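You operate a simulated robot arm through the tools that you are given. There is no shell and no other tool. Be economical: measure what you need, move in short steps, check, and stop when the job is done.

You are at the controls of a simulated two-armed robot. One attempt, no reset.

JOB
Coat the two stubs in the coater at 5 nm with the table spinning.
Fine: shut the jar, pump on, inlet valve open, start at READY; leave jar, pump, spin, dial and inlet as they are.
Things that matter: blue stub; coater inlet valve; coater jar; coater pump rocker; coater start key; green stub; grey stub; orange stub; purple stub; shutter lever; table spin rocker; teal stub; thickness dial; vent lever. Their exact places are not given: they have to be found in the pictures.

It is judged by the outcome, as a careful person would: the job done as asked, and still so three seconds after it is handed in. It fails if anything else is knocked over, pushed out of place, dropped, spilled or broken.

ROBOT AND FRAMES
Two 7-joint arms with two-finger parallel grippers on one trunk, on a base that drives. Base frame: it is fixed to the floor where the robot stands at the start and does not move with it; the origin is under the middle of the robot, x ahead of it, y to its left, z up; the surface under the hand at the start is at about z = 860. Lengths are in mm, angles in degrees, forces in N, time in s.
The left shoulder is at the start at [50, 165, 1255], the right one opposite. With the tool pointing down near the work surface each hand reaches from about 100 to 680 mm from the robot's upright axis, wherever it stands, measured 20 degrees to its own side. Places, roughly: coater inlet valve [400, 0, 900]; coater jar [800, 0, 1000]; coater pump rocker [400, 200, 900]; coater start key [300, -100, 900]; shutter lever [800, -100, 1000]; table spin rocker [400, 100, 900]; thickness dial [400, -200, 900]; vent lever [500, -100, 900]. Payload 3.91 kg a hand.
The TCP of each hand is the grasp point between the finger pads, 30 mm short of the fingertips. In the tool frame z runs along the fingers and y along their closing line. The gripper opens to 110 mm. The fingers are 20 mm wide and 10 mm thick; the gripper's body (48 by 112 mm) begins 55 mm behind the TCP.
Orientation is that of the tool frame in the base frame, as [roll, pitch, yaw] about the fixed x, y, z axes, in that order (R = Rz(yaw) Ry(pitch) Rx(roll)). With the fingers straight down and closing along the base's y, the tool's x points along the base's -x, its y along +y and its z along -z.

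CONTROLS
- The arms move only by the tool play_rows. It takes "left_increments", "right_increments" or both (then of equal length, played together; a hand with none holds still); each is a list of rows, each a list of 6 numbers: the shift along the tool's x, y, z in units of 20 mm (1.0 is 20 mm), then the turn, a rotation vector about the tool's x, y, z in units of 4 degrees (1.0 is 4 degrees). In form: [[tx, ty, tz, ax, ay, az], ...]. A call has 1 to 8 rows; each row shifts and turns the commanded pose from where the row before left it, along the tool's axes as they then stand. "left_jaw" and "right_jaw" are, for a hand that has rows, the finger opening in cm, from 0 to 11, set as the call begins (left out, the last holds). A call with a number of a shift or a turn outside -1 to 1 is refused whole. Rows are played at 5 a second. More than 50 mm and 8.6 degrees between two rows, or a gripper value outside its range, and nothing of the call is played. A pose out of reach is approached as far as the arm can. The call stops where the force on the tool passes 80 N (or 10 N more than at its start, if that is more) or the arm is blocked; 0.2 s more then pass. The fingers move at their own pace (about 45 mm/s each) and stop on an object; they squeeze with about 41 N. The grip force told is the motor's: it shows also when the fingers shut on nothing. Time passes only in rows, and 0.2 s behind the last, so rows that do not move let the fingers close. The reply holds the time, the measured pose of the TCP, the force on the tool along the base axes, the opening and the grip force, in the units named above and with some noise, with the torque about the TCP (base axes, N m) and any sound that the robot's microphone picked up.
- Cameras (640 x 400 px; columns grow to the right, rows downward): "scene" is now at [111.5, 4.9, 1411.1]; the picture's right is [0.04, -1.00, 0.00], its down [-0.69, -0.03, -0.72] and it looks along [0.72, 0.03, -0.69] (base axes); focal length 214 px, centre (320, 200). "left" rides on the left gripper at [72, -17, -103] in its tool frame; the picture's right is [0.23, 0.97, 0.00], its down [-0.76, 0.18, -0.62] and it looks along [-0.61, 0.14, 0.78] (tool axes); focal length 222 px, centre (320, 200). "right" rides on the right gripper at [73, 17, -103] in its tool frame; the picture's right is [-0.23, 0.97, 0.00], its down [-0.76, -0.18, -0.62] and it looks along [-0.61, -0.14, 0.78] (tool axes); focal length 222 px, centre (320, 200).
- grab_frame(camera): a new picture of that camera. The clock stands still meanwhile.
- raise_lower(by): slides the trunk up (or, below 0, down) by that many mm; the arms and the scene camera ride with it, the base frame stays. It gives what a move gives, with no picture.
- roll_base(legs): drives the robot by 1 to 6 legs, each [ahead, left, turn to the left] in mm, mm and degrees, along the robot's own axes; the way and the turn of a leg run together, so that a leg with both is an arc; at most 1500 mm and 180 degrees a leg. The arms and the cameras ride along, it lands a little off, and it stops where it bumps. It gives what a move gives.
- pan_tilt(pan, tilt): turns the head with the scene camera to pan (to the left, within 80 degrees either way) and tilt (down, from -29 to 69), counted from straight ahead of the robot. It gives what a move gives.
- measure_at(camera, pixels): for up to 12 pixels [column, row] of the newest picture of that camera ("zoom" is the newest enlarged one), the place [x, y, z] in the base frame of the surface seen there, good to about 2 mm. The clock stands still meanwhile.
- close_up(camera, box): a new picture of the part [left, top, right, bottom] of that camera's present view, enlarged. The clock stands still meanwhile.
- close_job(): hands the job in; it is judged then, once.

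Keep the steps short. Do not move on a guess: measure, check each grasp and each placing, and mend mistakes. In all there are 80 turns and 58 pictures (those below and enlarged ones count). Leave the grippers open and the arms clear of the work at the hand-in unless told otherwise, and finish with a single line.

The tools are called after "Call:" as a command line: name --argument value ..., lists and objects as JSON in quotes. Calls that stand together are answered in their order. play_rows: Moves the arms, as the interface text tells. Its arguments: {"type":"object","properties":{"left_increments":{"type":"array","items":{"type":"array","items":{"type":"number"}}},"left_jaw":{"type":"number"},"right_increments":{"type":"array","items":{"type":"array","items":{"type":"number"}}},"right_jaw":{"type":"number"}},"required":[]} The other tools are called the same way: raise_lower (by) slides the trunk up or down; roll_base (legs) drives the base; pan_tilt (pan, tilt) turns the head that bears the scene camera; grab_frame (camera) takes a picture; measure_at (camera, pixels) gives the place of the surface under pixels of a picture; close_up (camera, box) takes an enlarged picture of a part of a camera's view; close_job () hands the job in.

At the start:

```text
t: 0.0
left_position: [373.5, 182.2, 1278.4]
left_ee_rot: [-179.9, 0.0, -179.9]
left_wrist_force: [0.3, -0.2, -0.6]
left_ft_torque: [-0.01, 0.02, -0.01]
left_finger_gap: 109.9
left_finger_force: 0.1
right_position: [371.5, -187.2, 1263.4]
right_ee_rot: [180.0, 0.0, 179.8]
right_wrist_force: [-0.5, 0.3, -0.7]
right_ft_torque: [0.0, 0.01, -0.04]
right_finger_gap: 110.1
right_finger_force: 0.0
trunk travel left (down, up): [-475.0, 28.0]
robot x, y, heading: [0.1, 2.0, -0.3]
head pan, tilt: [2.6, 44.0]
```

scene: 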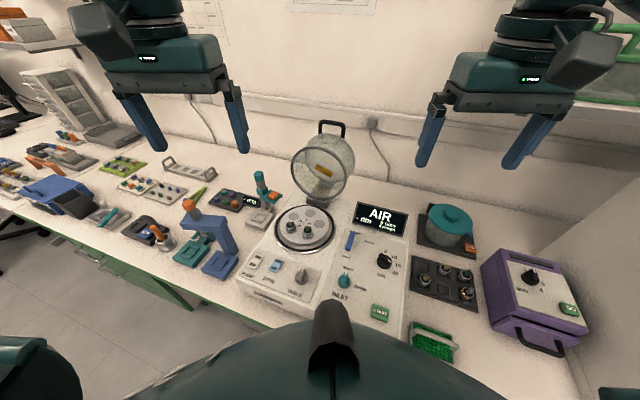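
right: 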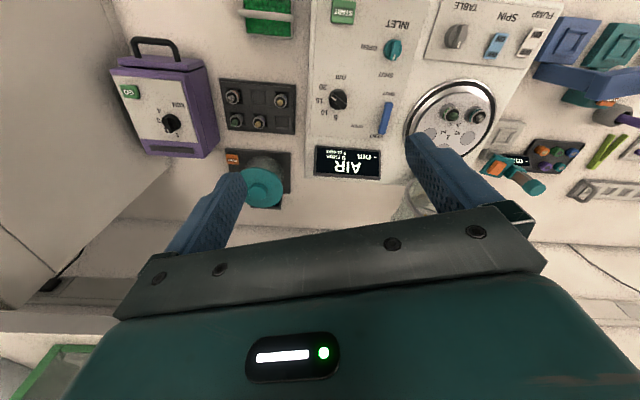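
left: 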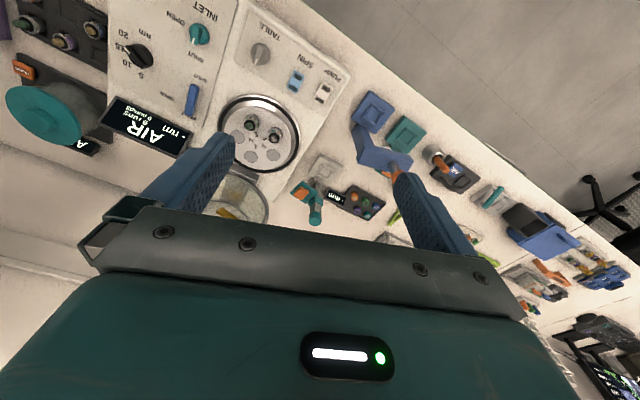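

I see the coater in the middle of the scene picture. I'll enlarge it to read its controls.

Call:
close_up --camera "scene" --box '[230, 190, 420, 330]'

Call:
close_up --camera "scene" --box '[260, 110, 410, 210]'

Call:
close_up --camera "scene" --box '[400, 190, 600, 370]'

```text
2.86 times, centred on (325, 260) of scene
```

zoom: 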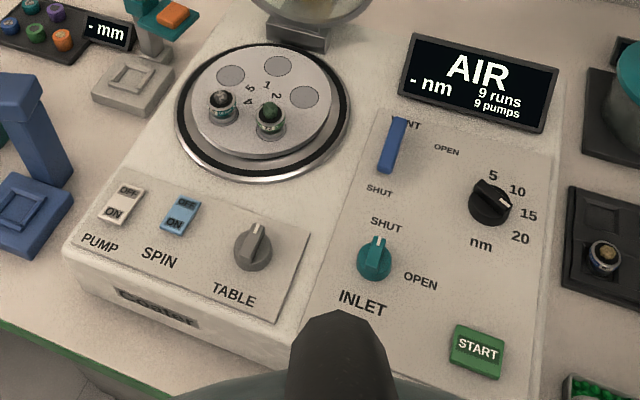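

```text
4.00 times, centred on (335, 160) of scene
```

zoom: 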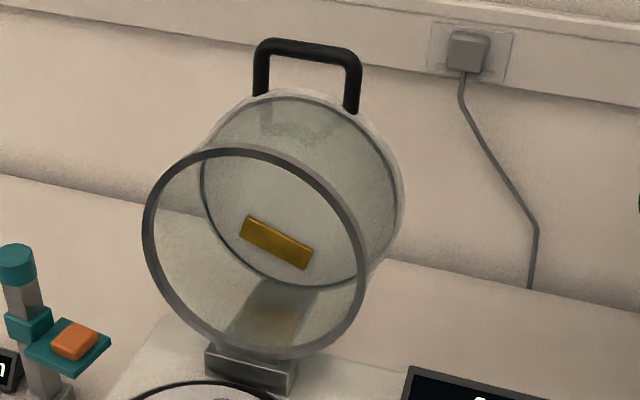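

```text
2.22 times, centred on (500, 280) of scene
```

zoom: 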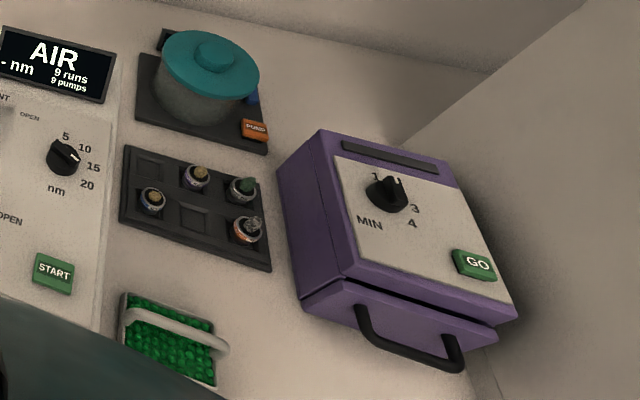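

Stubs sit on the turntable. The dial points near 15, so it needs turning to 5. I'll measure the main parts.

Call:
measure_at --camera "scene" --pixels '[[250, 260], [252, 266], [273, 263], [270, 269], [339, 280], [376, 311], [381, 261], [345, 241], [321, 126], [332, 122], [343, 128], [317, 202]]'

Call:
close_up --camera "scene" --box '[325, 210, 415, 270]'

Call:
close_up --camera "scene" --box '[230, 240, 330, 310]'

```text
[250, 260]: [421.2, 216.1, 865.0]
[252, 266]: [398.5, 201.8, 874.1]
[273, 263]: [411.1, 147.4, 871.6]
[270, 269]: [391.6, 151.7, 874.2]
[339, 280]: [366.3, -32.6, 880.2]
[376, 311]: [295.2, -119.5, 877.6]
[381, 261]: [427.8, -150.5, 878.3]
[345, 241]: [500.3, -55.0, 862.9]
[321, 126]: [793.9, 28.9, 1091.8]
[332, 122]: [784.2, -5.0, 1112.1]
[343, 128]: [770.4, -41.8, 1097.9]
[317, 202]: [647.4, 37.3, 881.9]
```

```text
6.67 times, centred on (370, 240) of scene
```

zoom: 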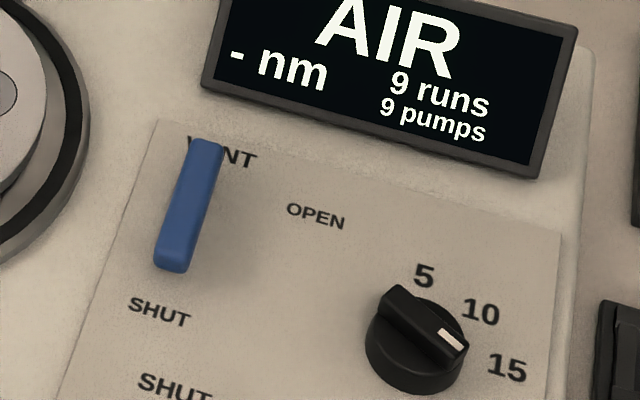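

```text
5.71 times, centred on (280, 275) of scene
```

zoom: 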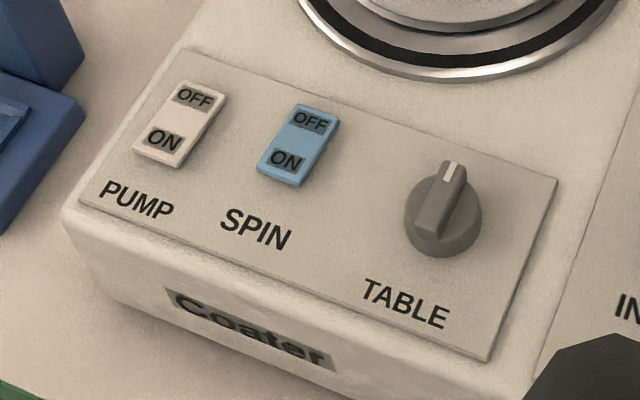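

I want a better view of the panels, from the wrist cameras overhead.

Call:
close_up --camera "right" --box '[300, 0, 430, 80]'

Call:
close_up --camera "left" --box '[220, 30, 360, 120]'

Call:
close_up --camera "right" --box '[300, 70, 430, 150]'

```text
4.92 times, centred on (365, 40) of right
```

zoom: 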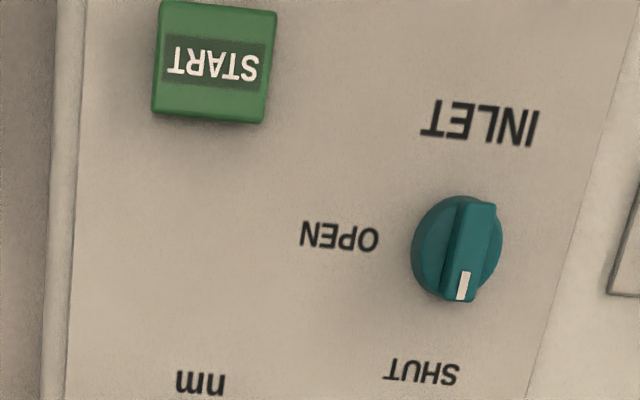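

```text
4.44 times, centred on (290, 75) of left
```

zoom: 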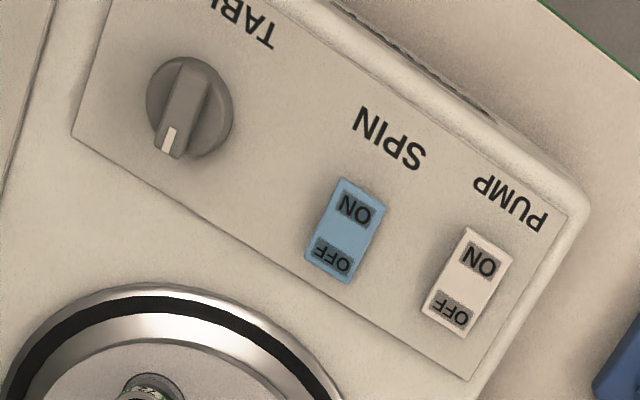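

```text
4.92 times, centred on (365, 110) of right
```

zoom: 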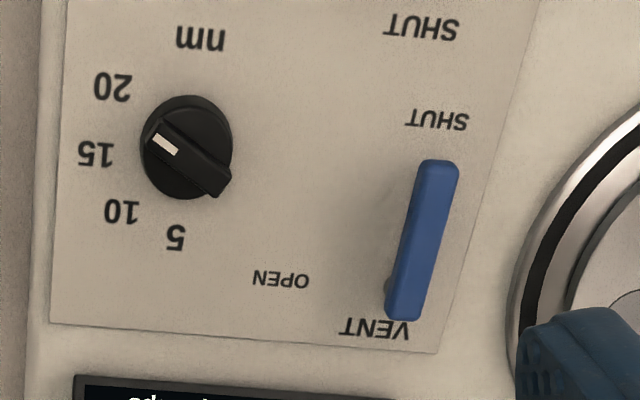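

Measure labels, dial bar ends and lever ends in this last enlarged picture.

Call:
measure_at --camera "zoom" --pixels '[[175, 238], [122, 211], [96, 154], [112, 86], [158, 141], [175, 152], [215, 186], [190, 105], [438, 172], [402, 308], [420, 240], [280, 280]]'

Call:
measure_at --camera "right" --pixels '[[343, 12], [394, 50], [392, 58], [396, 42], [392, 40], [386, 47], [377, 48], [386, 76], [434, 40], [535, 58], [493, 52], [498, 38]]'

Call:
measure_at --camera "left" --pixels '[[297, 76], [300, 84], [293, 88], [324, 91], [327, 87], [320, 99], [262, 53], [256, 61], [265, 102], [255, 118], [274, 135], [265, 150]]'

```text
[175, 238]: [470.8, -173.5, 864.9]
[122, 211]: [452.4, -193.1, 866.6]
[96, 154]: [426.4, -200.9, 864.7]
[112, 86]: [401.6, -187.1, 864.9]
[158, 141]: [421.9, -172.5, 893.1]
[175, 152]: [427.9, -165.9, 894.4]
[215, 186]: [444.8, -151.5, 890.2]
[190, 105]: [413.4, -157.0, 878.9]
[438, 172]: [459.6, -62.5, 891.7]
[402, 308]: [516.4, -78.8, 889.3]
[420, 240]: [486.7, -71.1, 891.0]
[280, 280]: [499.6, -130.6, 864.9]
```

```text
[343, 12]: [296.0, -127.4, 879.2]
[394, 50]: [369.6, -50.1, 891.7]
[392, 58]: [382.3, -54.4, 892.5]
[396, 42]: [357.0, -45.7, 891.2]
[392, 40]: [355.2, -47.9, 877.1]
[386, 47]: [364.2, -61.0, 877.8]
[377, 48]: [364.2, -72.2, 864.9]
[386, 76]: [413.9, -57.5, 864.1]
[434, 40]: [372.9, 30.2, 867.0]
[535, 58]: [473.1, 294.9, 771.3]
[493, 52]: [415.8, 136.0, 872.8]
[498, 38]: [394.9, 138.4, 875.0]
```

```text
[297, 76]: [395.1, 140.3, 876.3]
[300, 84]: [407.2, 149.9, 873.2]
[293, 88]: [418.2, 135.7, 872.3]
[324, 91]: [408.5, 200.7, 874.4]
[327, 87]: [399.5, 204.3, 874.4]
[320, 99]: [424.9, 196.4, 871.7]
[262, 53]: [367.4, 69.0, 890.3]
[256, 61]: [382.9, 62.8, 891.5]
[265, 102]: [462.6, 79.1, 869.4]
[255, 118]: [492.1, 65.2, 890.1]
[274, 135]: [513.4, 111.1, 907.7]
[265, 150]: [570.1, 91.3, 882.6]
```

Findings: both rockers are OFF (their ON ends stand higher), the vent lever points at SHUT, the inlet is at SHUT and the dial is at 20. 5 is about 120° counter-clockwise of that. I'll start with the dial, bringing the right hand over it at (433, -162).

Call:
play_rows --right_increments '[[-0.77, 0.31, 1, 0, 0, 0], [-0.77, 0.31, 1, 0, 0, 0], [-0.77, 0.31, 1, 0, 0, 0], [-0.77, 0.31, 1, 0, 0, 0], [0, 0, 1, 0, 0, -1], [0, 0, 1, 0, 0, -1], [0, 0, 1, 0, 0, -1], [0, 0, 1, 0, 0, -1]]' --right_jaw 5

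Call:
play_rows --right_increments '[[0, 0, 1, 0, 0, -1], [0, 0, 1, 0, 0, -1], [0, 0, 1, 0, 0, -1], [0, 0, 1, 0, 0, -1], [0, 0, 1, 0, 0, -1], [0, 0, 1, 0, 0, -1], [0, 0, 0.9, 0, 0, -0.5]]'

Call:
grab_frame --camera "right"

```text
t: 1.8
left_position: [374.9, 183.1, 1277.2]
left_ee_rot: [-179.9, 0.0, -179.9]
left_wrist_force: [0.1, -0.2, 0.2]
left_ft_torque: [-0.01, 0.01, 0.02]
left_finger_gap: 110.0
left_finger_force: 0.0
right_position: [434.5, -162.0, 1102.9]
right_ee_rot: [179.9, 0.0, -163.9]
right_wrist_force: [0.2, 0.3, -0.2]
right_ft_torque: [0.04, -0.03, 0.01]
right_finger_gap: 50.1
right_finger_force: 0.1
trunk travel left (down, up): [-475.0, 28.0]
robot x, y, heading: [-0.7, 2.1, 0.1]
head pan, tilt: [2.6, 44.0]
```

```text
t: 3.4
left_position: [374.6, 182.9, 1277.3]
left_ee_rot: [-179.8, -0.1, -180.0]
left_wrist_force: [0.8, -0.2, 0.4]
left_ft_torque: [0.01, -0.02, -0.01]
left_finger_gap: 110.0
left_finger_force: 0.0
right_position: [434.9, -161.6, 965.6]
right_ee_rot: [-179.9, 0.0, -137.9]
right_wrist_force: [-0.2, 0.0, -1.0]
right_ft_torque: [-0.01, -0.04, -0.02]
right_finger_gap: 49.9
right_finger_force: 0.0
trunk travel left (down, up): [-475.0, 28.0]
robot x, y, heading: [0.6, -1.9, -0.0]
head pan, tilt: [2.6, 44.0]
```

```text
46 pictures are left
```

right: 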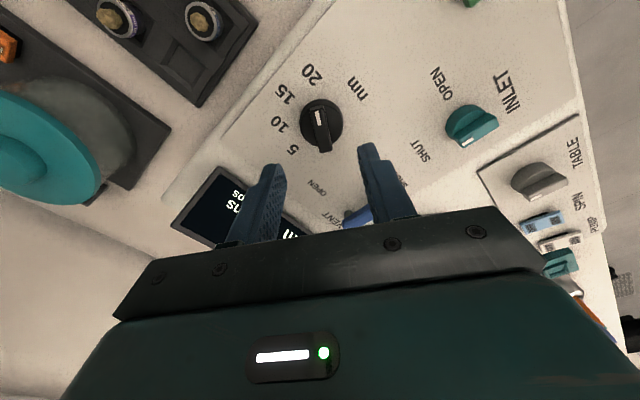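

The bar lies in line with the finger pads. I'll check its centre before lowering.

Call:
measure_at --camera "right" --pixels '[[321, 116], [322, 146], [321, 130], [467, 114], [478, 128], [438, 80]]'

```text
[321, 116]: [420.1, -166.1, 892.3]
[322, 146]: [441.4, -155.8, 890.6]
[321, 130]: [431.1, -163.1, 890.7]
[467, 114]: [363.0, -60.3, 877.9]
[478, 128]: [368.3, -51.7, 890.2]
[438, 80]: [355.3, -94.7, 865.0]
```

Centre is about (431.5, -161). Lower the hand so the tips reach z≈882, then close on the bar.

Call:
play_rows --right_increments '[[0.1, 0.13, 0.9, 0, 0, 0], [0, 0, 0.9, 0, 0, 0], [0, 0, 0.9, 0, 0, 0]]'

Call:
play_rows --right_increments '[[0, 0, 0, 0, 0, 0], [0, 0, 0, 0, 0, 0], [0, 0, 0, 0, 0, 0], [0, 0, 0, 0, 0, 0]]' --right_jaw 0

```text
t: 4.2
left_position: [373.9, 181.9, 1276.8]
left_ee_rot: [-179.9, 0.0, -179.9]
left_wrist_force: [1.2, -0.1, 0.9]
left_ft_torque: [0.01, -0.01, -0.01]
left_finger_gap: 110.0
left_finger_force: 0.1
right_position: [430.2, -161.0, 912.4]
right_ee_rot: [-179.9, 0.1, -138.1]
right_wrist_force: [0.1, -0.1, 0.4]
right_ft_torque: [-0.03, -0.01, -0.01]
right_finger_gap: 50.1
right_finger_force: 0.1
trunk travel left (down, up): [-475.0, 28.0]
robot x, y, heading: [-1.9, 0.5, 0.3]
head pan, tilt: [2.6, 44.0]
```

```text
t: 5.2
left_position: [375.0, 181.6, 1278.6]
left_ee_rot: [180.0, 0.0, -179.9]
left_wrist_force: [0.3, -0.3, 0.3]
left_ft_torque: [0.03, 0.02, 0.02]
left_finger_gap: 110.1
left_finger_force: 0.0
right_position: [433.0, -161.0, 912.0]
right_ee_rot: [-179.9, -0.1, -138.2]
right_wrist_force: [3.2, -2.5, -0.4]
right_ft_torque: [0.05, -0.2, 0.08]
right_finger_gap: 11.8
right_finger_force: 45.1
trunk travel left (down, up): [-475.0, 28.0]
robot x, y, heading: [1.2, 2.3, -0.3]
head pan, tilt: [2.6, 44.0]
```

Gripped at 11.8 mm. Now turn counter-clockwise 60° in two steps.

Call:
play_rows --right_increments '[[0, 0, 0, 0, 0, -1], [0, 0, 0, 0, 0, -1], [0, 0, 0, 0, 0, -1], [0, 0, 0, 0, 0, -1], [0, 0, 0, 0, 0, -1], [0, 0, 0, 0, 0, -1], [0, 0, 0, 0, 0, -1], [0, 0, 0, 0, 0, -1]]'

Call:
play_rows --right_increments '[[0, 0, 0, 0, 0, -1], [0, 0, 0, 0, 0, -1], [0, 0, 0, 0, 0, -1], [0, 0, 0, 0, 0, -1], [0, 0, 0, 0, 0, -1], [0, 0, 0, 0, 0, -1], [0, 0, 0, 0, 0, -1], [0, 0, 0, 0, 0, -1]]'

```text
t: 7.0
left_position: [374.7, 182.7, 1277.7]
left_ee_rot: [-180.0, -0.1, -179.9]
left_wrist_force: [-0.4, 0.2, -0.5]
left_ft_torque: [0.01, -0.01, 0.0]
left_finger_gap: 110.1
left_finger_force: 0.1
right_position: [431.3, -160.8, 912.3]
right_ee_rot: [-179.9, 0.2, -106.1]
right_wrist_force: [10.0, -5.1, 11.7]
right_ft_torque: [-0.25, -0.07, 0.02]
right_finger_gap: 11.8
right_finger_force: 45.0
trunk travel left (down, up): [-475.0, 28.0]
robot x, y, heading: [0.9, 0.3, -0.1]
head pan, tilt: [2.6, 44.0]
```

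```text
t: 8.8
left_position: [374.3, 181.7, 1276.7]
left_ee_rot: [-179.9, -0.1, -179.9]
left_wrist_force: [0.3, 0.6, 0.5]
left_ft_torque: [-0.02, 0.03, 0.02]
left_finger_gap: 109.9
left_finger_force: 0.1
right_position: [430.5, -162.4, 912.7]
right_ee_rot: [-179.8, 0.0, -74.0]
right_wrist_force: [10.5, -6.7, 16.6]
right_ft_torque: [0.58, -0.04, 0.01]
right_finger_gap: 11.5
right_finger_force: 44.8
trunk travel left (down, up): [-475.0, 28.0]
robot x, y, heading: [-0.9, 0.5, 0.1]
head pan, tilt: [2.6, 44.0]
```

Turned 64° so far and the arm follows. Continue the remaining 56°.

Call:
play_rows --right_increments '[[0, 0, 0, 0, 0, -1], [0, 0, 0, 0, 0, -1], [0, 0, 0, 0, 0, -1], [0, 0, 0, 0, 0, -1], [0, 0, 0, 0, 0, -1], [0, 0, 0, 0, 0, -1], [0, 0, 0, 0, 0, -1]]'

Call:
play_rows --right_increments '[[0, 0, 0, 0, 0, -1], [0, 0, 0, 0, 0, -1], [0, 0, 0, 0, 0, -1], [0, 0, 0, 0, 0, -1], [0, 0, 0, 0, 0, -1], [0, 0, 0, 0, 0, -1], [0, 0, 0, 0, 0, -1]]'

Call:
close_up --camera "scene" --box '[325, 190, 445, 270]'

```text
t: 10.4
left_position: [375.3, 182.5, 1277.8]
left_ee_rot: [-180.0, 0.0, -179.9]
left_wrist_force: [0.0, 0.1, -0.4]
left_ft_torque: [-0.01, -0.03, 0.01]
left_finger_gap: 110.0
left_finger_force: 0.0
right_position: [432.1, -160.7, 911.8]
right_ee_rot: [-179.9, -0.1, -46.1]
right_wrist_force: [9.9, -5.7, 17.5]
right_ft_torque: [0.48, 0.43, -0.02]
right_finger_gap: 11.8
right_finger_force: 44.6
trunk travel left (down, up): [-475.0, 28.0]
robot x, y, heading: [2.6, 0.3, 0.0]
head pan, tilt: [2.6, 44.0]
```

```text
t: 12.0
left_position: [374.3, 183.8, 1277.7]
left_ee_rot: [-179.9, 0.0, -179.9]
left_wrist_force: [-0.4, 0.4, 0.2]
left_ft_torque: [0.03, 0.03, 0.03]
left_finger_gap: 110.1
left_finger_force: 0.0
right_position: [429.4, -161.4, 912.7]
right_ee_rot: [-179.9, -0.3, -18.0]
right_wrist_force: [10.7, -6.6, 19.2]
right_ft_torque: [0.05, 0.73, 0.0]
right_finger_gap: 11.8
right_finger_force: 45.4
trunk travel left (down, up): [-475.0, 28.0]
robot x, y, heading: [1.3, -0.5, 0.2]
head pan, tilt: [2.6, 44.0]
```

```text
5.00 times, centred on (385, 230) of scene
```

zoom: 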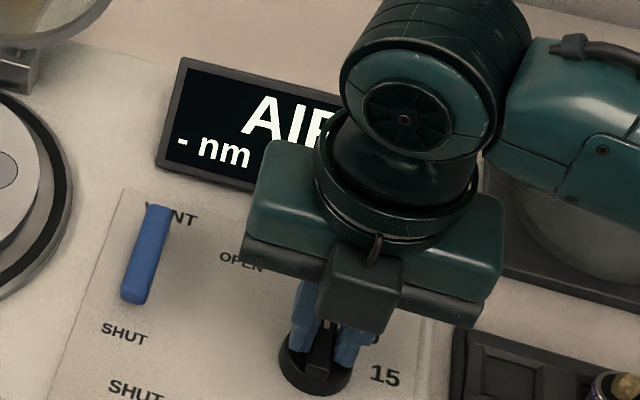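

The hand is at yaw -18, aiming at 5. Release the dial and lift by about 120 mm, then look.

Call:
play_rows --right_increments '[[0, 0, 0, 0, 0, 0], [0, 0, 0, 0, 0, 0], [0, 0, -0.5, 0, 0, 0], [0, 0, -1, 0, 0, 0], [0, 0, -1, 0, 0, 0], [0, 0, -1, 0, 0, 0], [0, 0, -1, 0, 0, 0], [0, 0, -1, 0, 0, 0]]' --right_jaw 5

Call:
grab_frame --camera "right"

```text
t: 13.8
left_position: [374.5, 183.6, 1278.2]
left_ee_rot: [-179.9, 0.0, -179.9]
left_wrist_force: [-0.6, -0.9, -1.1]
left_ft_torque: [-0.01, 0.01, -0.03]
left_finger_gap: 109.9
left_finger_force: 0.0
right_position: [431.3, -161.9, 1021.4]
right_ee_rot: [179.9, 0.1, -18.1]
right_wrist_force: [-0.1, -0.2, 0.2]
right_ft_torque: [0.0, -0.03, 0.02]
right_finger_gap: 50.0
right_finger_force: 0.1
trunk travel left (down, up): [-475.0, 28.0]
robot x, y, heading: [0.3, -1.1, -0.2]
head pan, tilt: [2.6, 44.0]
```

```text
44 pictures are left
```

right: 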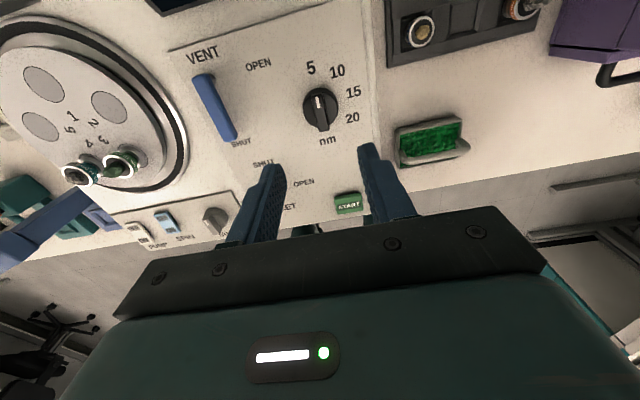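

The dial is at 5 and the vent lever is clearly at SHUT. I'll park the right hand back a little, then look at the jar handle and measure it.

Call:
play_rows --right_increments '[[-0.75, 0.94, -1, 0, 0, 0], [-0.75, 0.94, -1, 0, 0, 0], [-0.75, 0.94, -1, 0, 0, 0]]'

Call:
close_up --camera "scene" --box '[270, 110, 390, 220]'

Call:
measure_at --camera "zoom" --pixels '[[267, 70], [317, 42], [360, 60], [258, 110], [352, 130], [250, 110], [160, 250], [360, 260], [260, 370], [230, 170], [370, 190], [270, 245]]'

```text
t: 14.6
left_position: [373.9, 182.6, 1278.9]
left_ee_rot: [-179.9, 0.0, -179.9]
left_wrist_force: [-1.0, -0.5, -0.8]
left_ft_torque: [0.01, 0.0, -0.03]
left_finger_gap: 110.1
left_finger_force: 0.2
right_position: [370.0, -201.2, 1082.1]
right_ee_rot: [179.9, 0.0, -18.0]
right_wrist_force: [-0.8, 0.8, 0.7]
right_ft_torque: [-0.08, 0.02, 0.0]
right_finger_gap: 50.1
right_finger_force: 0.0
trunk travel left (down, up): [-475.0, 28.0]
robot x, y, heading: [-0.0, -1.8, 0.2]
head pan, tilt: [2.6, 44.0]
```

```text
3.64 times, centred on (330, 165) of scene
```

zoom: 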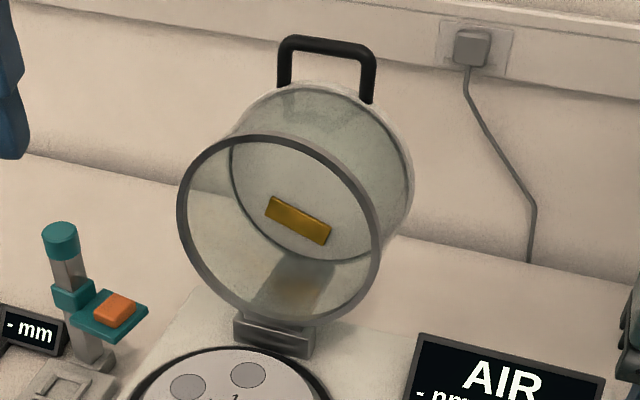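

```text
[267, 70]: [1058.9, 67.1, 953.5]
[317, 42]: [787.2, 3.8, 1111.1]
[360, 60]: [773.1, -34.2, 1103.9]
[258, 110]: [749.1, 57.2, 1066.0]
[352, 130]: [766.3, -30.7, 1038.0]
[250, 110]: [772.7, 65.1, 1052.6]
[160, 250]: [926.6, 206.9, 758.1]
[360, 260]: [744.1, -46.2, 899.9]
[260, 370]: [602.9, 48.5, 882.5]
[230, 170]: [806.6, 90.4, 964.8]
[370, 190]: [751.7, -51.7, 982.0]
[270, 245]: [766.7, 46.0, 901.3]
```

I need the jar's tilt: measure rim points and the handle feet.

Call:
measure_at --camera "zoom" --pixels '[[260, 137], [290, 138], [330, 154], [180, 215], [379, 240], [370, 285], [286, 60], [284, 82], [367, 98], [369, 70], [300, 100], [408, 170]]'

Call:
measure_at --camera "scene" --pixels '[[344, 170], [280, 176], [281, 180], [317, 187], [316, 196], [328, 197], [300, 196]]'

```text
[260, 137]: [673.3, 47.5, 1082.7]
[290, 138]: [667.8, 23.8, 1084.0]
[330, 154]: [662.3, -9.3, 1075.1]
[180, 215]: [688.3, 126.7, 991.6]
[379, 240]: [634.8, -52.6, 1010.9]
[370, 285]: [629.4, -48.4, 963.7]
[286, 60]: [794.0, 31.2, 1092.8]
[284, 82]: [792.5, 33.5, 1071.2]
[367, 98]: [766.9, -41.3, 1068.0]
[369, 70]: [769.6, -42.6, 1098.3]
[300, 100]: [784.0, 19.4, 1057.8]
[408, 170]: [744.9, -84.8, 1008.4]
```

```text
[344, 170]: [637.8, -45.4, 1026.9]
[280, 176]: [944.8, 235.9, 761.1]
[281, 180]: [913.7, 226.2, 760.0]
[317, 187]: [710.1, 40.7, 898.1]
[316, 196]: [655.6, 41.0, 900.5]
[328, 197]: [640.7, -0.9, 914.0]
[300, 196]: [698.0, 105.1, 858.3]
```

The jar stands about 98° open. Its handle bar is level, centred near (782, -5, 1109), and will swing down in front to roughly (412, 107, 995). I'll use the left hand with its closing line across the bar and the tool pitched 45° forward. First step: turn the hand 73° and come forward.

Call:
play_rows --left_increments '[[0, 0, 0, 0, 0, -1], [0, 0, 0, 0, 0, -1], [0, 0, 0, 0, 0, -1], [0, 0, 0, 0, 0, -1], [0, 0, 0, 0, 0, -1], [0, 0, 0, 0, 0, -1], [0, 0, 0, 0, 0, -1], [0, 0, 0, 0, 0, -1]]' --left_jaw 4

Call:
play_rows --left_increments '[[0, 0, 0, 0, 0, -1], [0, 0, 0, 0, 0, -1], [0, 0, 0, 0, 0, -1], [0, 0, 0, 0, 0, -1], [0, 0, 0, 0, 0, -1], [0, 0, 0, 0, 0, -1], [0, 0, 0, 0, 0, -1], [0, 0, 0, 0, 0, -1]]'

Call:
play_rows --left_increments '[[0, 0, 0, 0, 0, -0.75], [0, 0, 0, 0, 0, -0.75], [0, 0, 0, 0, 0, -0.75], [0.3, -1, 0, 0, 0, 0], [0.3, -1, 0, 0, 0, 0], [0.3, -1, 0, 0, 0, 0], [0.3, -1, 0, 0, 0, 0], [0.3, -1, 0, 0, 0, 0]]'

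Call:
play_rows --left_increments '[[0, 0, 0, 1, 0, 0], [0, 0, 0, 1, 0, 0], [0, 0, 0, 1, 0, 0], [0, 0, 0, 1, 0, 0], [0, 0, 0, 1, 0, 0], [0, 0, 0, 1, 0, 0], [0, 0, 0, 1, 0, 0], [0, 0, 0, 1, 0, 0]]'

```text
t: 16.4
left_position: [374.8, 182.4, 1277.6]
left_ee_rot: [-179.9, 0.0, -147.8]
left_wrist_force: [-0.3, 0.1, 0.0]
left_ft_torque: [0.02, 0.04, 0.0]
left_finger_gap: 40.1
left_finger_force: 0.0
right_position: [371.3, -201.4, 1083.0]
right_ee_rot: [179.9, 0.1, -18.1]
right_wrist_force: [-0.1, -0.4, 0.2]
right_ft_torque: [0.01, 0.0, -0.02]
right_finger_gap: 50.4
right_finger_force: 0.0
trunk travel left (down, up): [-475.0, 28.0]
robot x, y, heading: [0.6, -0.4, 0.0]
head pan, tilt: [2.6, 44.0]
```

```text
t: 18.2
left_position: [374.8, 183.2, 1277.2]
left_ee_rot: [-180.0, 0.0, -115.8]
left_wrist_force: [-0.7, 0.6, 0.1]
left_ft_torque: [-0.01, 0.0, 0.0]
left_finger_gap: 40.0
left_finger_force: 0.0
right_position: [371.2, -200.8, 1083.1]
right_ee_rot: [180.0, -0.1, -18.1]
right_wrist_force: [0.5, 0.2, -0.8]
right_ft_torque: [-0.02, -0.02, 0.02]
right_finger_gap: 50.1
right_finger_force: 0.1
trunk travel left (down, up): [-475.0, 28.0]
robot x, y, heading: [-1.7, -0.3, 0.0]
head pan, tilt: [2.6, 44.0]
```

```text
t: 20.0
left_position: [461.8, 123.9, 1277.6]
left_ee_rot: [-180.0, 0.0, -106.9]
left_wrist_force: [0.9, 0.3, 0.3]
left_ft_torque: [-0.01, 0.0, 0.01]
left_finger_gap: 40.0
left_finger_force: 0.1
right_position: [371.1, -201.1, 1082.5]
right_ee_rot: [180.0, -0.1, -18.1]
right_wrist_force: [0.4, -0.1, 0.1]
right_ft_torque: [-0.03, -0.03, -0.01]
right_finger_gap: 50.0
right_finger_force: 0.1
trunk travel left (down, up): [-475.0, 28.0]
robot x, y, heading: [2.7, 1.2, 0.1]
head pan, tilt: [2.6, 44.0]
```

```text
t: 21.8
left_position: [460.3, 127.0, 1278.8]
left_ee_rot: [-147.9, -0.1, -106.9]
left_wrist_force: [0.0, -0.5, 0.0]
left_ft_torque: [0.03, 0.03, -0.03]
left_finger_gap: 39.8
left_finger_force: 0.1
right_position: [371.7, -200.3, 1082.1]
right_ee_rot: [-180.0, 0.0, -18.2]
right_wrist_force: [-0.2, 0.0, -0.4]
right_ft_torque: [-0.02, 0.01, 0.01]
right_finger_gap: 49.9
right_finger_force: 0.0
trunk travel left (down, up): [-475.0, 28.0]
robot x, y, heading: [-0.9, 4.1, 0.0]
head pan, tilt: [2.6, 44.0]
```

Poses track well. Finish the pitch and go forward toward the handle, stopping about 100 mm short.

Call:
play_rows --left_increments '[[0, 0, 0, 0.82, 0, 0], [0, 0, 0, 0.81, 0, 0], [0, 0, 0, 0.81, 0, 0], [0, 0, 0, 0.81, 0, 0], [0.2, -0.78, 1, 0, 0, 0], [0.2, -0.78, 1, 0, 0, 0], [0.2, -0.78, 1, 0, 0, 0], [0.2, -0.78, 1, 0, 0, 0]]'

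Call:
play_rows --left_increments '[[0.1, -0.39, 1, 0, 0, 0], [0.1, -0.39, 1, 0, 0, 0], [0.1, -0.39, 1, 0, 0, 0], [0.1, -0.39, 1, 0, 0, 0], [0.1, -0.39, 1, 0, 0, 0], [0.1, -0.39, 1, 0, 0, 0], [0.1, -0.39, 1, 0, 0, 0], [0.1, -0.39, 1, 0, 0, 0]]'

Call:
grab_frame --camera "scene"

Call:
grab_frame --camera "left"

```text
t: 23.6
left_position: [553.7, 80.7, 1266.0]
left_ee_rot: [-134.9, 0.0, -106.8]
left_wrist_force: [0.6, 0.1, -0.6]
left_ft_torque: [-0.02, 0.01, -0.01]
left_finger_gap: 39.9
left_finger_force: 0.1
right_position: [371.7, -200.7, 1081.5]
right_ee_rot: [180.0, 0.0, -18.1]
right_wrist_force: [-0.7, 0.8, 0.0]
right_ft_torque: [0.03, 0.04, -0.04]
right_finger_gap: 50.0
right_finger_force: 0.1
trunk travel left (down, up): [-475.0, 28.0]
robot x, y, heading: [0.1, -0.2, -0.0]
head pan, tilt: [2.6, 44.0]
```

```text
t: 25.4
left_position: [697.8, 16.5, 1195.4]
left_ee_rot: [-135.1, 0.0, -106.9]
left_wrist_force: [-0.1, -0.3, -0.4]
left_ft_torque: [0.0, 0.0, 0.01]
left_finger_gap: 40.1
left_finger_force: 0.0
right_position: [370.7, -201.8, 1082.4]
right_ee_rot: [179.9, 0.0, -18.1]
right_wrist_force: [-1.0, 0.7, -0.7]
right_ft_torque: [0.02, 0.01, 0.01]
right_finger_gap: 50.2
right_finger_force: 0.1
trunk travel left (down, up): [-475.0, 28.0]
robot x, y, heading: [-0.0, -1.3, 0.2]
head pan, tilt: [2.6, 44.0]
```

```text
42 pictures are left
```

scene: 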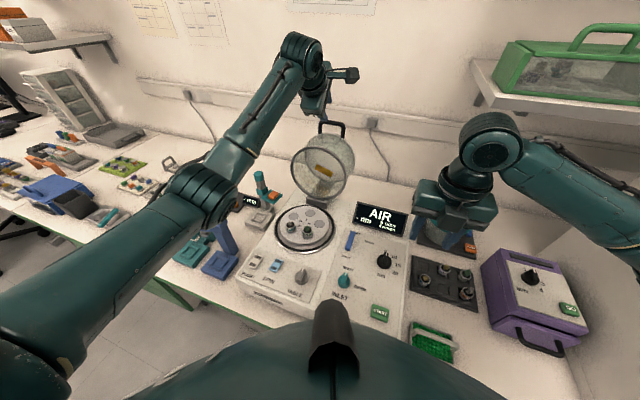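

```text
41 pictures are left
```

left: 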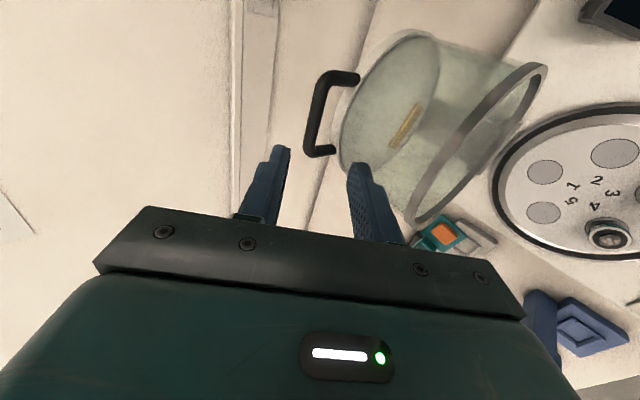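

The bar is in the left view from (326,82) to (310,148), roughly between the fingers. Measure it.

Call:
measure_at --camera "left" --pixels '[[326, 80], [319, 110], [311, 145], [355, 78], [330, 150], [316, 112]]'

```text
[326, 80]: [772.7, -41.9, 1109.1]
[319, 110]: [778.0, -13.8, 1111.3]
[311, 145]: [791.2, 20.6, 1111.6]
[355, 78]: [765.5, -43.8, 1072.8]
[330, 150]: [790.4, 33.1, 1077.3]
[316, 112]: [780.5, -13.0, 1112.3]
```

The bar is 125 mm straight along the tool, well aligned. Advance 110 mm in two parts, then close.

Call:
play_rows --left_increments '[[-0.1, 0, 0.9, 0, 0, 0], [0, 0, 0.9, 0, 0, 0], [0, 0, 0.9, 0, 0, 0], [0, 0, 0.9, 0, 0, 0], [0, 0, 0.9, 0, 0, 0], [0, 0, 0.9, 0, 0, 0], [0, 0, 0.15, 0, 0, 0]]'

Call:
grab_frame --camera "left"

```text
t: 27.0
left_position: [761.9, 4.0, 1117.6]
left_ee_rot: [-134.8, 0.0, -106.9]
left_wrist_force: [1.5, -0.2, 1.2]
left_ft_torque: [-0.02, -0.06, 0.01]
left_finger_gap: 40.9
left_finger_force: 0.7
left hand out of reach, approached as far as the arm can: row 6
right_position: [370.9, -200.8, 1083.2]
right_ee_rot: [180.0, -0.1, -18.1]
right_wrist_force: [-0.6, -0.1, -1.0]
right_ft_torque: [-0.05, -0.02, 0.0]
right_finger_gap: 50.2
right_finger_force: 0.0
trunk travel left (down, up): [-475.0, 28.0]
robot x, y, heading: [-1.9, -0.5, -0.1]
head pan, tilt: [2.6, 44.0]
```

```text
40 pictures are left
```

left: 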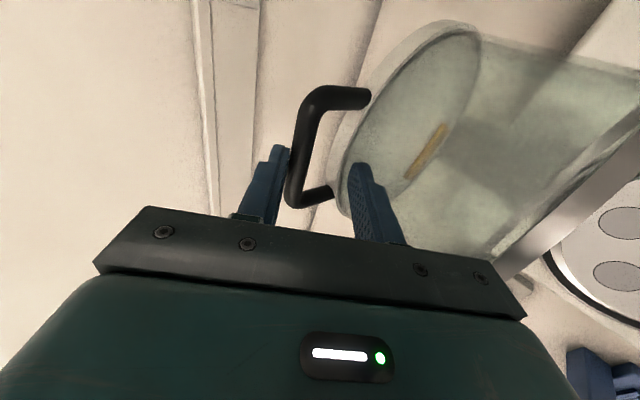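

The arm reached its limit a little short; the bar is about 6 mm inside the tips. A flatter pitch brings the wrist closer to the shoulder, so I'll pitch up 8° more and see how far the TCP goes.

Call:
play_rows --left_increments '[[0, 0, 0, 0.7, 0, 0], [0, 0, 0, 0.7, 0, 0], [0, 0, 0, 0.7, 0, 0]]'

```text
t: 27.8
left_position: [763.8, 3.0, 1117.4]
left_ee_rot: [-126.6, -0.1, -106.9]
left_wrist_force: [-0.2, -0.8, 0.3]
left_ft_torque: [-0.01, -0.01, -0.02]
left_finger_gap: 39.9
left_finger_force: 0.0
right_position: [370.3, -200.9, 1082.2]
right_ee_rot: [-179.9, 0.1, -18.2]
right_wrist_force: [-0.2, -0.6, 0.2]
right_ft_torque: [0.0, -0.03, -0.02]
right_finger_gap: 50.2
right_finger_force: 0.0
trunk travel left (down, up): [-475.0, 28.0]
robot x, y, heading: [0.4, -1.7, -0.1]
head pan, tilt: [2.6, 44.0]
```

It tracks again. Advance about 11 mm more along the tool and look.

Call:
play_rows --left_increments '[[0, -0.1, 0.3, 0, 0, 0], [0, -0.1, 0.25, 0, 0, 0]]'

Call:
close_up --camera "left" --box '[200, 60, 440, 250]'

```text
t: 28.4
left_position: [772.8, 0.6, 1116.0]
left_ee_rot: [-126.5, 0.0, -106.8]
left_wrist_force: [-8.6, 1.9, 2.4]
left_ft_torque: [0.16, 0.36, -0.04]
left_finger_gap: 41.5
left_finger_force: 1.3
right_position: [370.5, -199.7, 1084.1]
right_ee_rot: [-180.0, -0.1, -18.2]
right_wrist_force: [0.1, -0.4, 0.7]
right_ft_torque: [-0.03, 0.03, -0.01]
right_finger_gap: 50.4
right_finger_force: 0.0
trunk travel left (down, up): [-475.0, 28.0]
robot x, y, heading: [0.5, -0.6, -0.1]
head pan, tilt: [2.6, 44.0]
```

```text
2.11 times, centred on (320, 155) of left
```

zoom: 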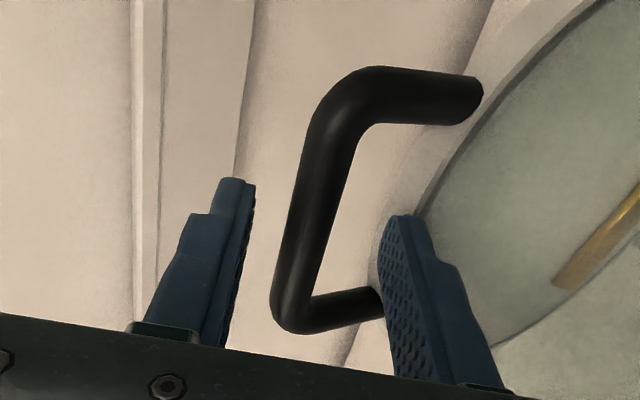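

The bar is between the fingers. Close on it.

Call:
play_rows --left_increments '[[0, 0, 0, 0, 0, 0], [0, 0, 0, 0, 0, 0], [0, 0, 0, 0, 0, 0], [0, 0, 0, 0, 0, 0]]' --left_jaw 0

Call:
close_up --camera "left" --box '[200, 60, 440, 250]'

```text
t: 29.4
left_position: [774.7, 1.0, 1119.1]
left_ee_rot: [-126.3, 0.0, -107.0]
left_wrist_force: [8.4, 0.4, 7.9]
left_ft_torque: [0.61, -0.43, -0.68]
left_finger_gap: 13.8
left_finger_force: 45.0
right_position: [371.2, -200.4, 1081.5]
right_ee_rot: [-180.0, -0.1, -18.1]
right_wrist_force: [-0.2, 0.0, -0.1]
right_ft_torque: [0.01, 0.02, -0.04]
right_finger_gap: 50.1
right_finger_force: 0.1
trunk travel left (down, up): [-475.0, 28.0]
robot x, y, heading: [-4.5, -2.3, 0.3]
head pan, tilt: [2.6, 44.0]
```

```text
2.11 times, centred on (320, 155) of left
```

zoom: 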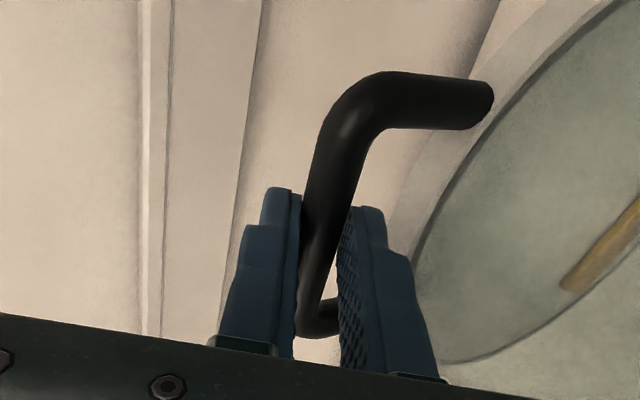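

Firm grip on the round bar (13.8 mm). Now swing the handle along the hinge arc (radius about 266 mm around f=603, z=886), keeping the tool's tilt; the round bar can pivot in the pads. First four small rows to check the forces.

Call:
play_rows --left_increments '[[0, 0.078, -0.925, 0, 0, 0], [0, 0.142, -0.917, 0, 0, 0], [0, 0.206, -0.905, 0, 0, 0], [0, 0.268, -0.888, 0, 0, 0]]'

Call:
grab_frame --camera "scene"

```text
t: 30.4
left_position: [711.9, 21.4, 1148.4]
left_ee_rot: [-126.4, 0.0, -106.8]
left_wrist_force: [7.6, 8.4, 8.9]
left_ft_torque: [1.0, -0.52, 0.01]
left_finger_gap: 14.0
left_finger_force: 45.6
right_position: [371.2, -200.2, 1082.6]
right_ee_rot: [180.0, -0.1, -18.1]
right_wrist_force: [0.2, -0.9, -1.4]
right_ft_torque: [-0.01, -0.01, 0.01]
right_finger_gap: 50.0
right_finger_force: 0.1
trunk travel left (down, up): [-475.0, 28.0]
robot x, y, heading: [2.6, 2.4, -0.1]
head pan, tilt: [2.6, 44.0]
```

```text
37 pictures are left
```

scene: 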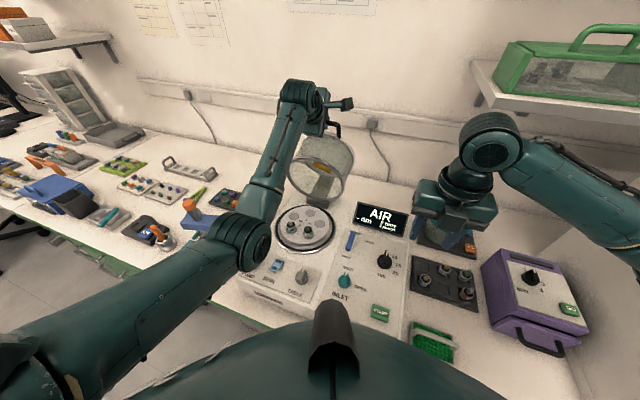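

The jar follows with low force. The left elbow is over the left part of the bench, so I'll check its height above the things there.

Call:
measure_at --camera "scene" --pixels '[[240, 225], [255, 255], [215, 225], [225, 262], [195, 210], [260, 185]]'

Call:
play_rows --left_increments '[[0, 0.329, -0.868, 0, 0, 0], [0, 0.389, -0.843, 0, 0, 0], [0, 0.447, -0.813, 0, 0, 0], [0, 0.503, -0.78, 0, 0, 0]]'

Call:
grab_frame --camera "scene"

```text
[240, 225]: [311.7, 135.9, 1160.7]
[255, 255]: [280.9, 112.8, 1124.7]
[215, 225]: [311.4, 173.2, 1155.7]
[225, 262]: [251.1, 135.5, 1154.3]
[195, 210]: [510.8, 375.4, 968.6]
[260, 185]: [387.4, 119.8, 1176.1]
```

```text
t: 31.4
left_position: [641.3, 43.4, 1158.5]
left_ee_rot: [-126.8, -0.1, -106.8]
left_wrist_force: [5.2, 14.3, 1.9]
left_ft_torque: [0.93, -0.26, -0.13]
left_finger_gap: 13.7
left_finger_force: 45.0
right_position: [372.5, -199.2, 1082.8]
right_ee_rot: [179.9, 0.0, -18.2]
right_wrist_force: [0.3, 1.2, -0.1]
right_ft_torque: [0.0, -0.01, -0.04]
right_finger_gap: 50.0
right_finger_force: 0.1
trunk travel left (down, up): [-475.0, 28.0]
robot x, y, heading: [2.6, -0.9, 0.0]
head pan, tilt: [2.6, 44.0]
```

```text
36 pictures are left
```

scene: 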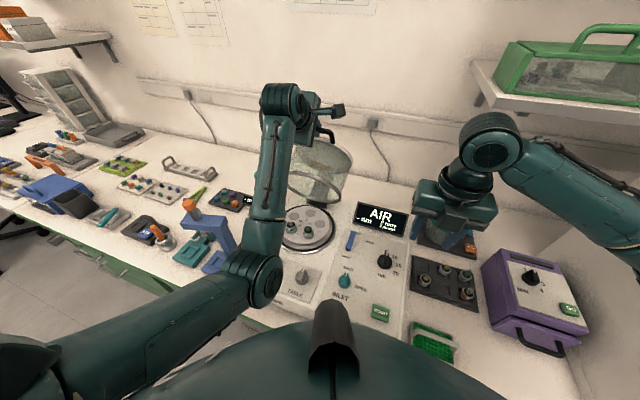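

The elbow is at about z 1090 to 1160 and will sink as the hand comes back. So from here I'll tilt the tool gradually downward during the swing, which keeps the wrist and elbow high.

Call:
play_rows --left_increments '[[0, 0.514, -0.743, -0.75, 0, 0], [0, 0.6, -0.67, -0.75, 0, 0], [0, 0.677, -0.5865, -0.75, 0, 0], [0, 0.743, -0.4945, -0.75, 0, 0]]'

Call:
grab_frame --camera "scene"

Call:
close_up --camera "left" --box '[200, 60, 440, 250]'

```text
t: 32.4
left_position: [573.5, 65.3, 1154.5]
left_ee_rot: [-138.9, 0.6, -106.7]
left_wrist_force: [-4.9, -20.2, -4.5]
left_ft_torque: [-0.61, 0.15, -1.31]
left_finger_gap: 13.6
left_finger_force: 45.1
right_position: [371.8, -204.4, 1083.2]
right_ee_rot: [-179.9, 0.0, -18.2]
right_wrist_force: [0.0, 0.4, 0.2]
right_ft_torque: [0.02, -0.01, -0.03]
right_finger_gap: 49.9
right_finger_force: 0.1
trunk travel left (down, up): [-475.0, 28.0]
robot x, y, heading: [2.3, 1.6, -0.4]
head pan, tilt: [2.6, 44.0]
```

```text
35 pictures are left
```

scene: 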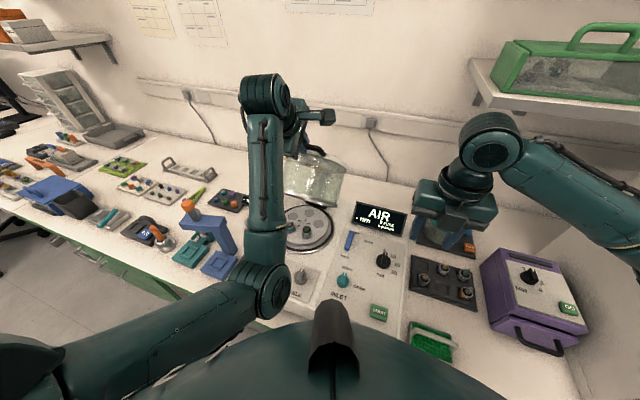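

```text
2.11 times, centred on (320, 155) of left
```

zoom: 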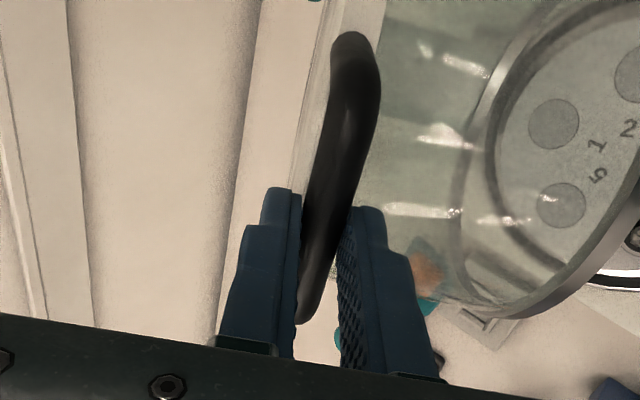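

Jar is about half closed and all is calm. Check elbow height, then continue five rows.

Call:
measure_at --camera "scene" --pixels '[[265, 290], [245, 280], [275, 310], [285, 280]]'

Call:
play_rows --left_increments '[[0, 0.798, -0.395, -0.75, 0, 0], [0, 0.84, -0.29, -0.75, 0, 0], [0, 0.868, -0.18, -0.75, 0, 0], [0, 0.8835, -0.068, -0.75, 0, 0]]'

Call:
grab_frame --camera "scene"

```text
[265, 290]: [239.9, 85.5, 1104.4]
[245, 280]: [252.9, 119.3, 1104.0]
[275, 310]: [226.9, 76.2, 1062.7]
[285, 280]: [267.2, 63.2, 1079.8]
```

```text
t: 33.4
left_position: [521.6, 84.2, 1117.6]
left_ee_rot: [-149.7, 0.8, -106.3]
left_wrist_force: [-31.3, 10.9, 56.8]
left_ft_torque: [-0.02, -0.96, -0.94]
left_finger_gap: 13.0
left_finger_force: 40.4
left hand out of reach, approached as far as the arm can: row 3, 4
right_position: [367.4, -200.0, 1084.7]
right_ee_rot: [-179.9, -0.4, -18.0]
right_wrist_force: [-0.4, 0.7, -0.4]
right_ft_torque: [0.01, 0.04, 0.0]
right_finger_gap: 50.1
right_finger_force: 0.1
trunk travel left (down, up): [-475.0, 28.0]
robot x, y, heading: [-2.3, 0.8, 0.2]
head pan, tilt: [2.6, 44.0]
```

```text
33 pictures are left
```

scene: 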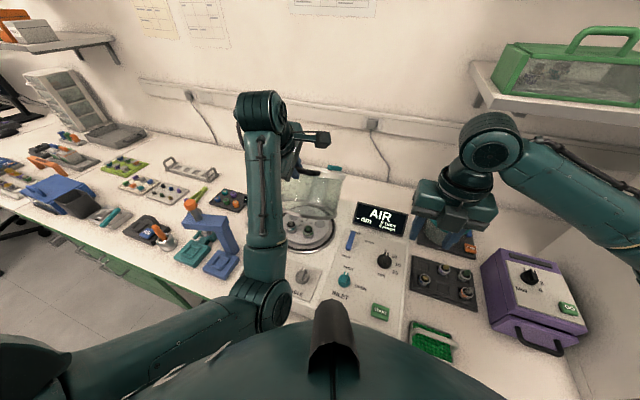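

The arm hits its own limit here: the bar is at about 119° on its arc and needs about 155°. The base and the trunk can carry the gripped hand along the rest of the arc. I'll drive back along the coater's axis in small steps, alternating with lowering the trunk, and watch the forces.

Call:
roll_base --legs '[[-19, 6, 0]]'

```text
t: 34.2
left_position: [507.0, 89.3, 1107.0]
left_ee_rot: [-151.0, 0.4, -106.5]
left_wrist_force: [7.4, 9.4, -8.9]
left_ft_torque: [0.53, 0.06, -0.35]
left_finger_gap: 13.6
left_finger_force: 45.2
right_position: [352.4, -193.7, 1082.1]
right_ee_rot: [179.8, 0.0, -18.0]
right_wrist_force: [0.4, 0.2, 0.3]
right_ft_torque: [-0.01, 0.04, -0.02]
right_finger_gap: 49.8
right_finger_force: 0.1
trunk travel left (down, up): [-475.0, 28.0]
robot x, y, heading: [-17.8, 4.7, -0.1]
head pan, tilt: [2.6, 44.0]
```

Forces dropped to almost nothing. Refitting the arc from the low-force points puts the hinge at about f=620, z=908, r=241, so about 25° remain: 64 mm back and 82 mm down. Continue alternating.

Call:
raise_lower --by -9

Call:
roll_base --legs '[[-19, 6, 0]]'

Call:
raise_lower --by -17

Call:
grab_frame --camera "scene"

```text
t: 34.8
left_position: [502.8, 89.5, 1101.8]
left_ee_rot: [-150.3, 0.6, -106.4]
left_wrist_force: [-14.7, 11.2, 23.5]
left_ft_torque: [0.09, 0.02, -0.63]
left_finger_gap: 13.5
left_finger_force: 45.0
right_position: [349.3, -193.7, 1075.7]
right_ee_rot: [-180.0, -0.3, -18.0]
right_wrist_force: [-0.2, 0.2, -0.3]
right_ft_torque: [0.01, 0.0, 0.01]
right_finger_gap: 50.0
right_finger_force: 0.1
trunk travel left (down, up): [-466.0, 37.0]
robot x, y, heading: [-17.5, 1.8, 0.0]
head pan, tilt: [2.6, 44.0]
```

```text
t: 35.6
left_position: [491.8, 93.3, 1094.1]
left_ee_rot: [-151.5, 0.1, -106.5]
left_wrist_force: [18.0, 0.4, -23.0]
left_ft_torque: [-0.22, 0.13, -0.63]
left_finger_gap: 13.7
left_finger_force: 44.9
right_position: [336.5, -188.3, 1071.6]
right_ee_rot: [179.9, 0.2, -18.1]
right_wrist_force: [0.1, 0.5, 1.1]
right_ft_torque: [-0.03, -0.01, -0.04]
right_finger_gap: 50.3
right_finger_force: 0.1
trunk travel left (down, up): [-466.0, 37.0]
robot x, y, heading: [-38.9, 12.9, -0.1]
head pan, tilt: [2.6, 44.0]
```

```text
t: 36.2
left_position: [483.2, 96.8, 1084.1]
left_ee_rot: [-150.5, 0.7, -106.5]
left_wrist_force: [-24.8, 13.9, 29.3]
left_ft_torque: [0.58, -0.06, -0.74]
left_finger_gap: 14.0
left_finger_force: 45.0
right_position: [330.4, -187.6, 1059.7]
right_ee_rot: [179.9, -0.4, -18.0]
right_wrist_force: [-0.8, -1.5, -0.6]
right_ft_torque: [0.03, -0.01, 0.01]
right_finger_gap: 50.3
right_finger_force: 0.1
trunk travel left (down, up): [-449.0, 54.0]
robot x, y, heading: [-39.3, 11.3, 0.0]
head pan, tilt: [2.6, 44.0]
```

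```text
32 pictures are left
```

scene: 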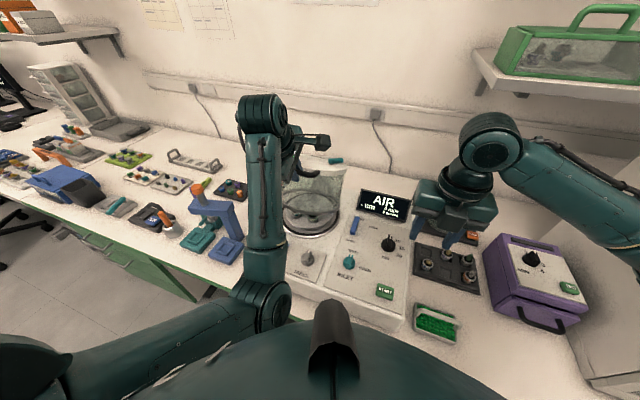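

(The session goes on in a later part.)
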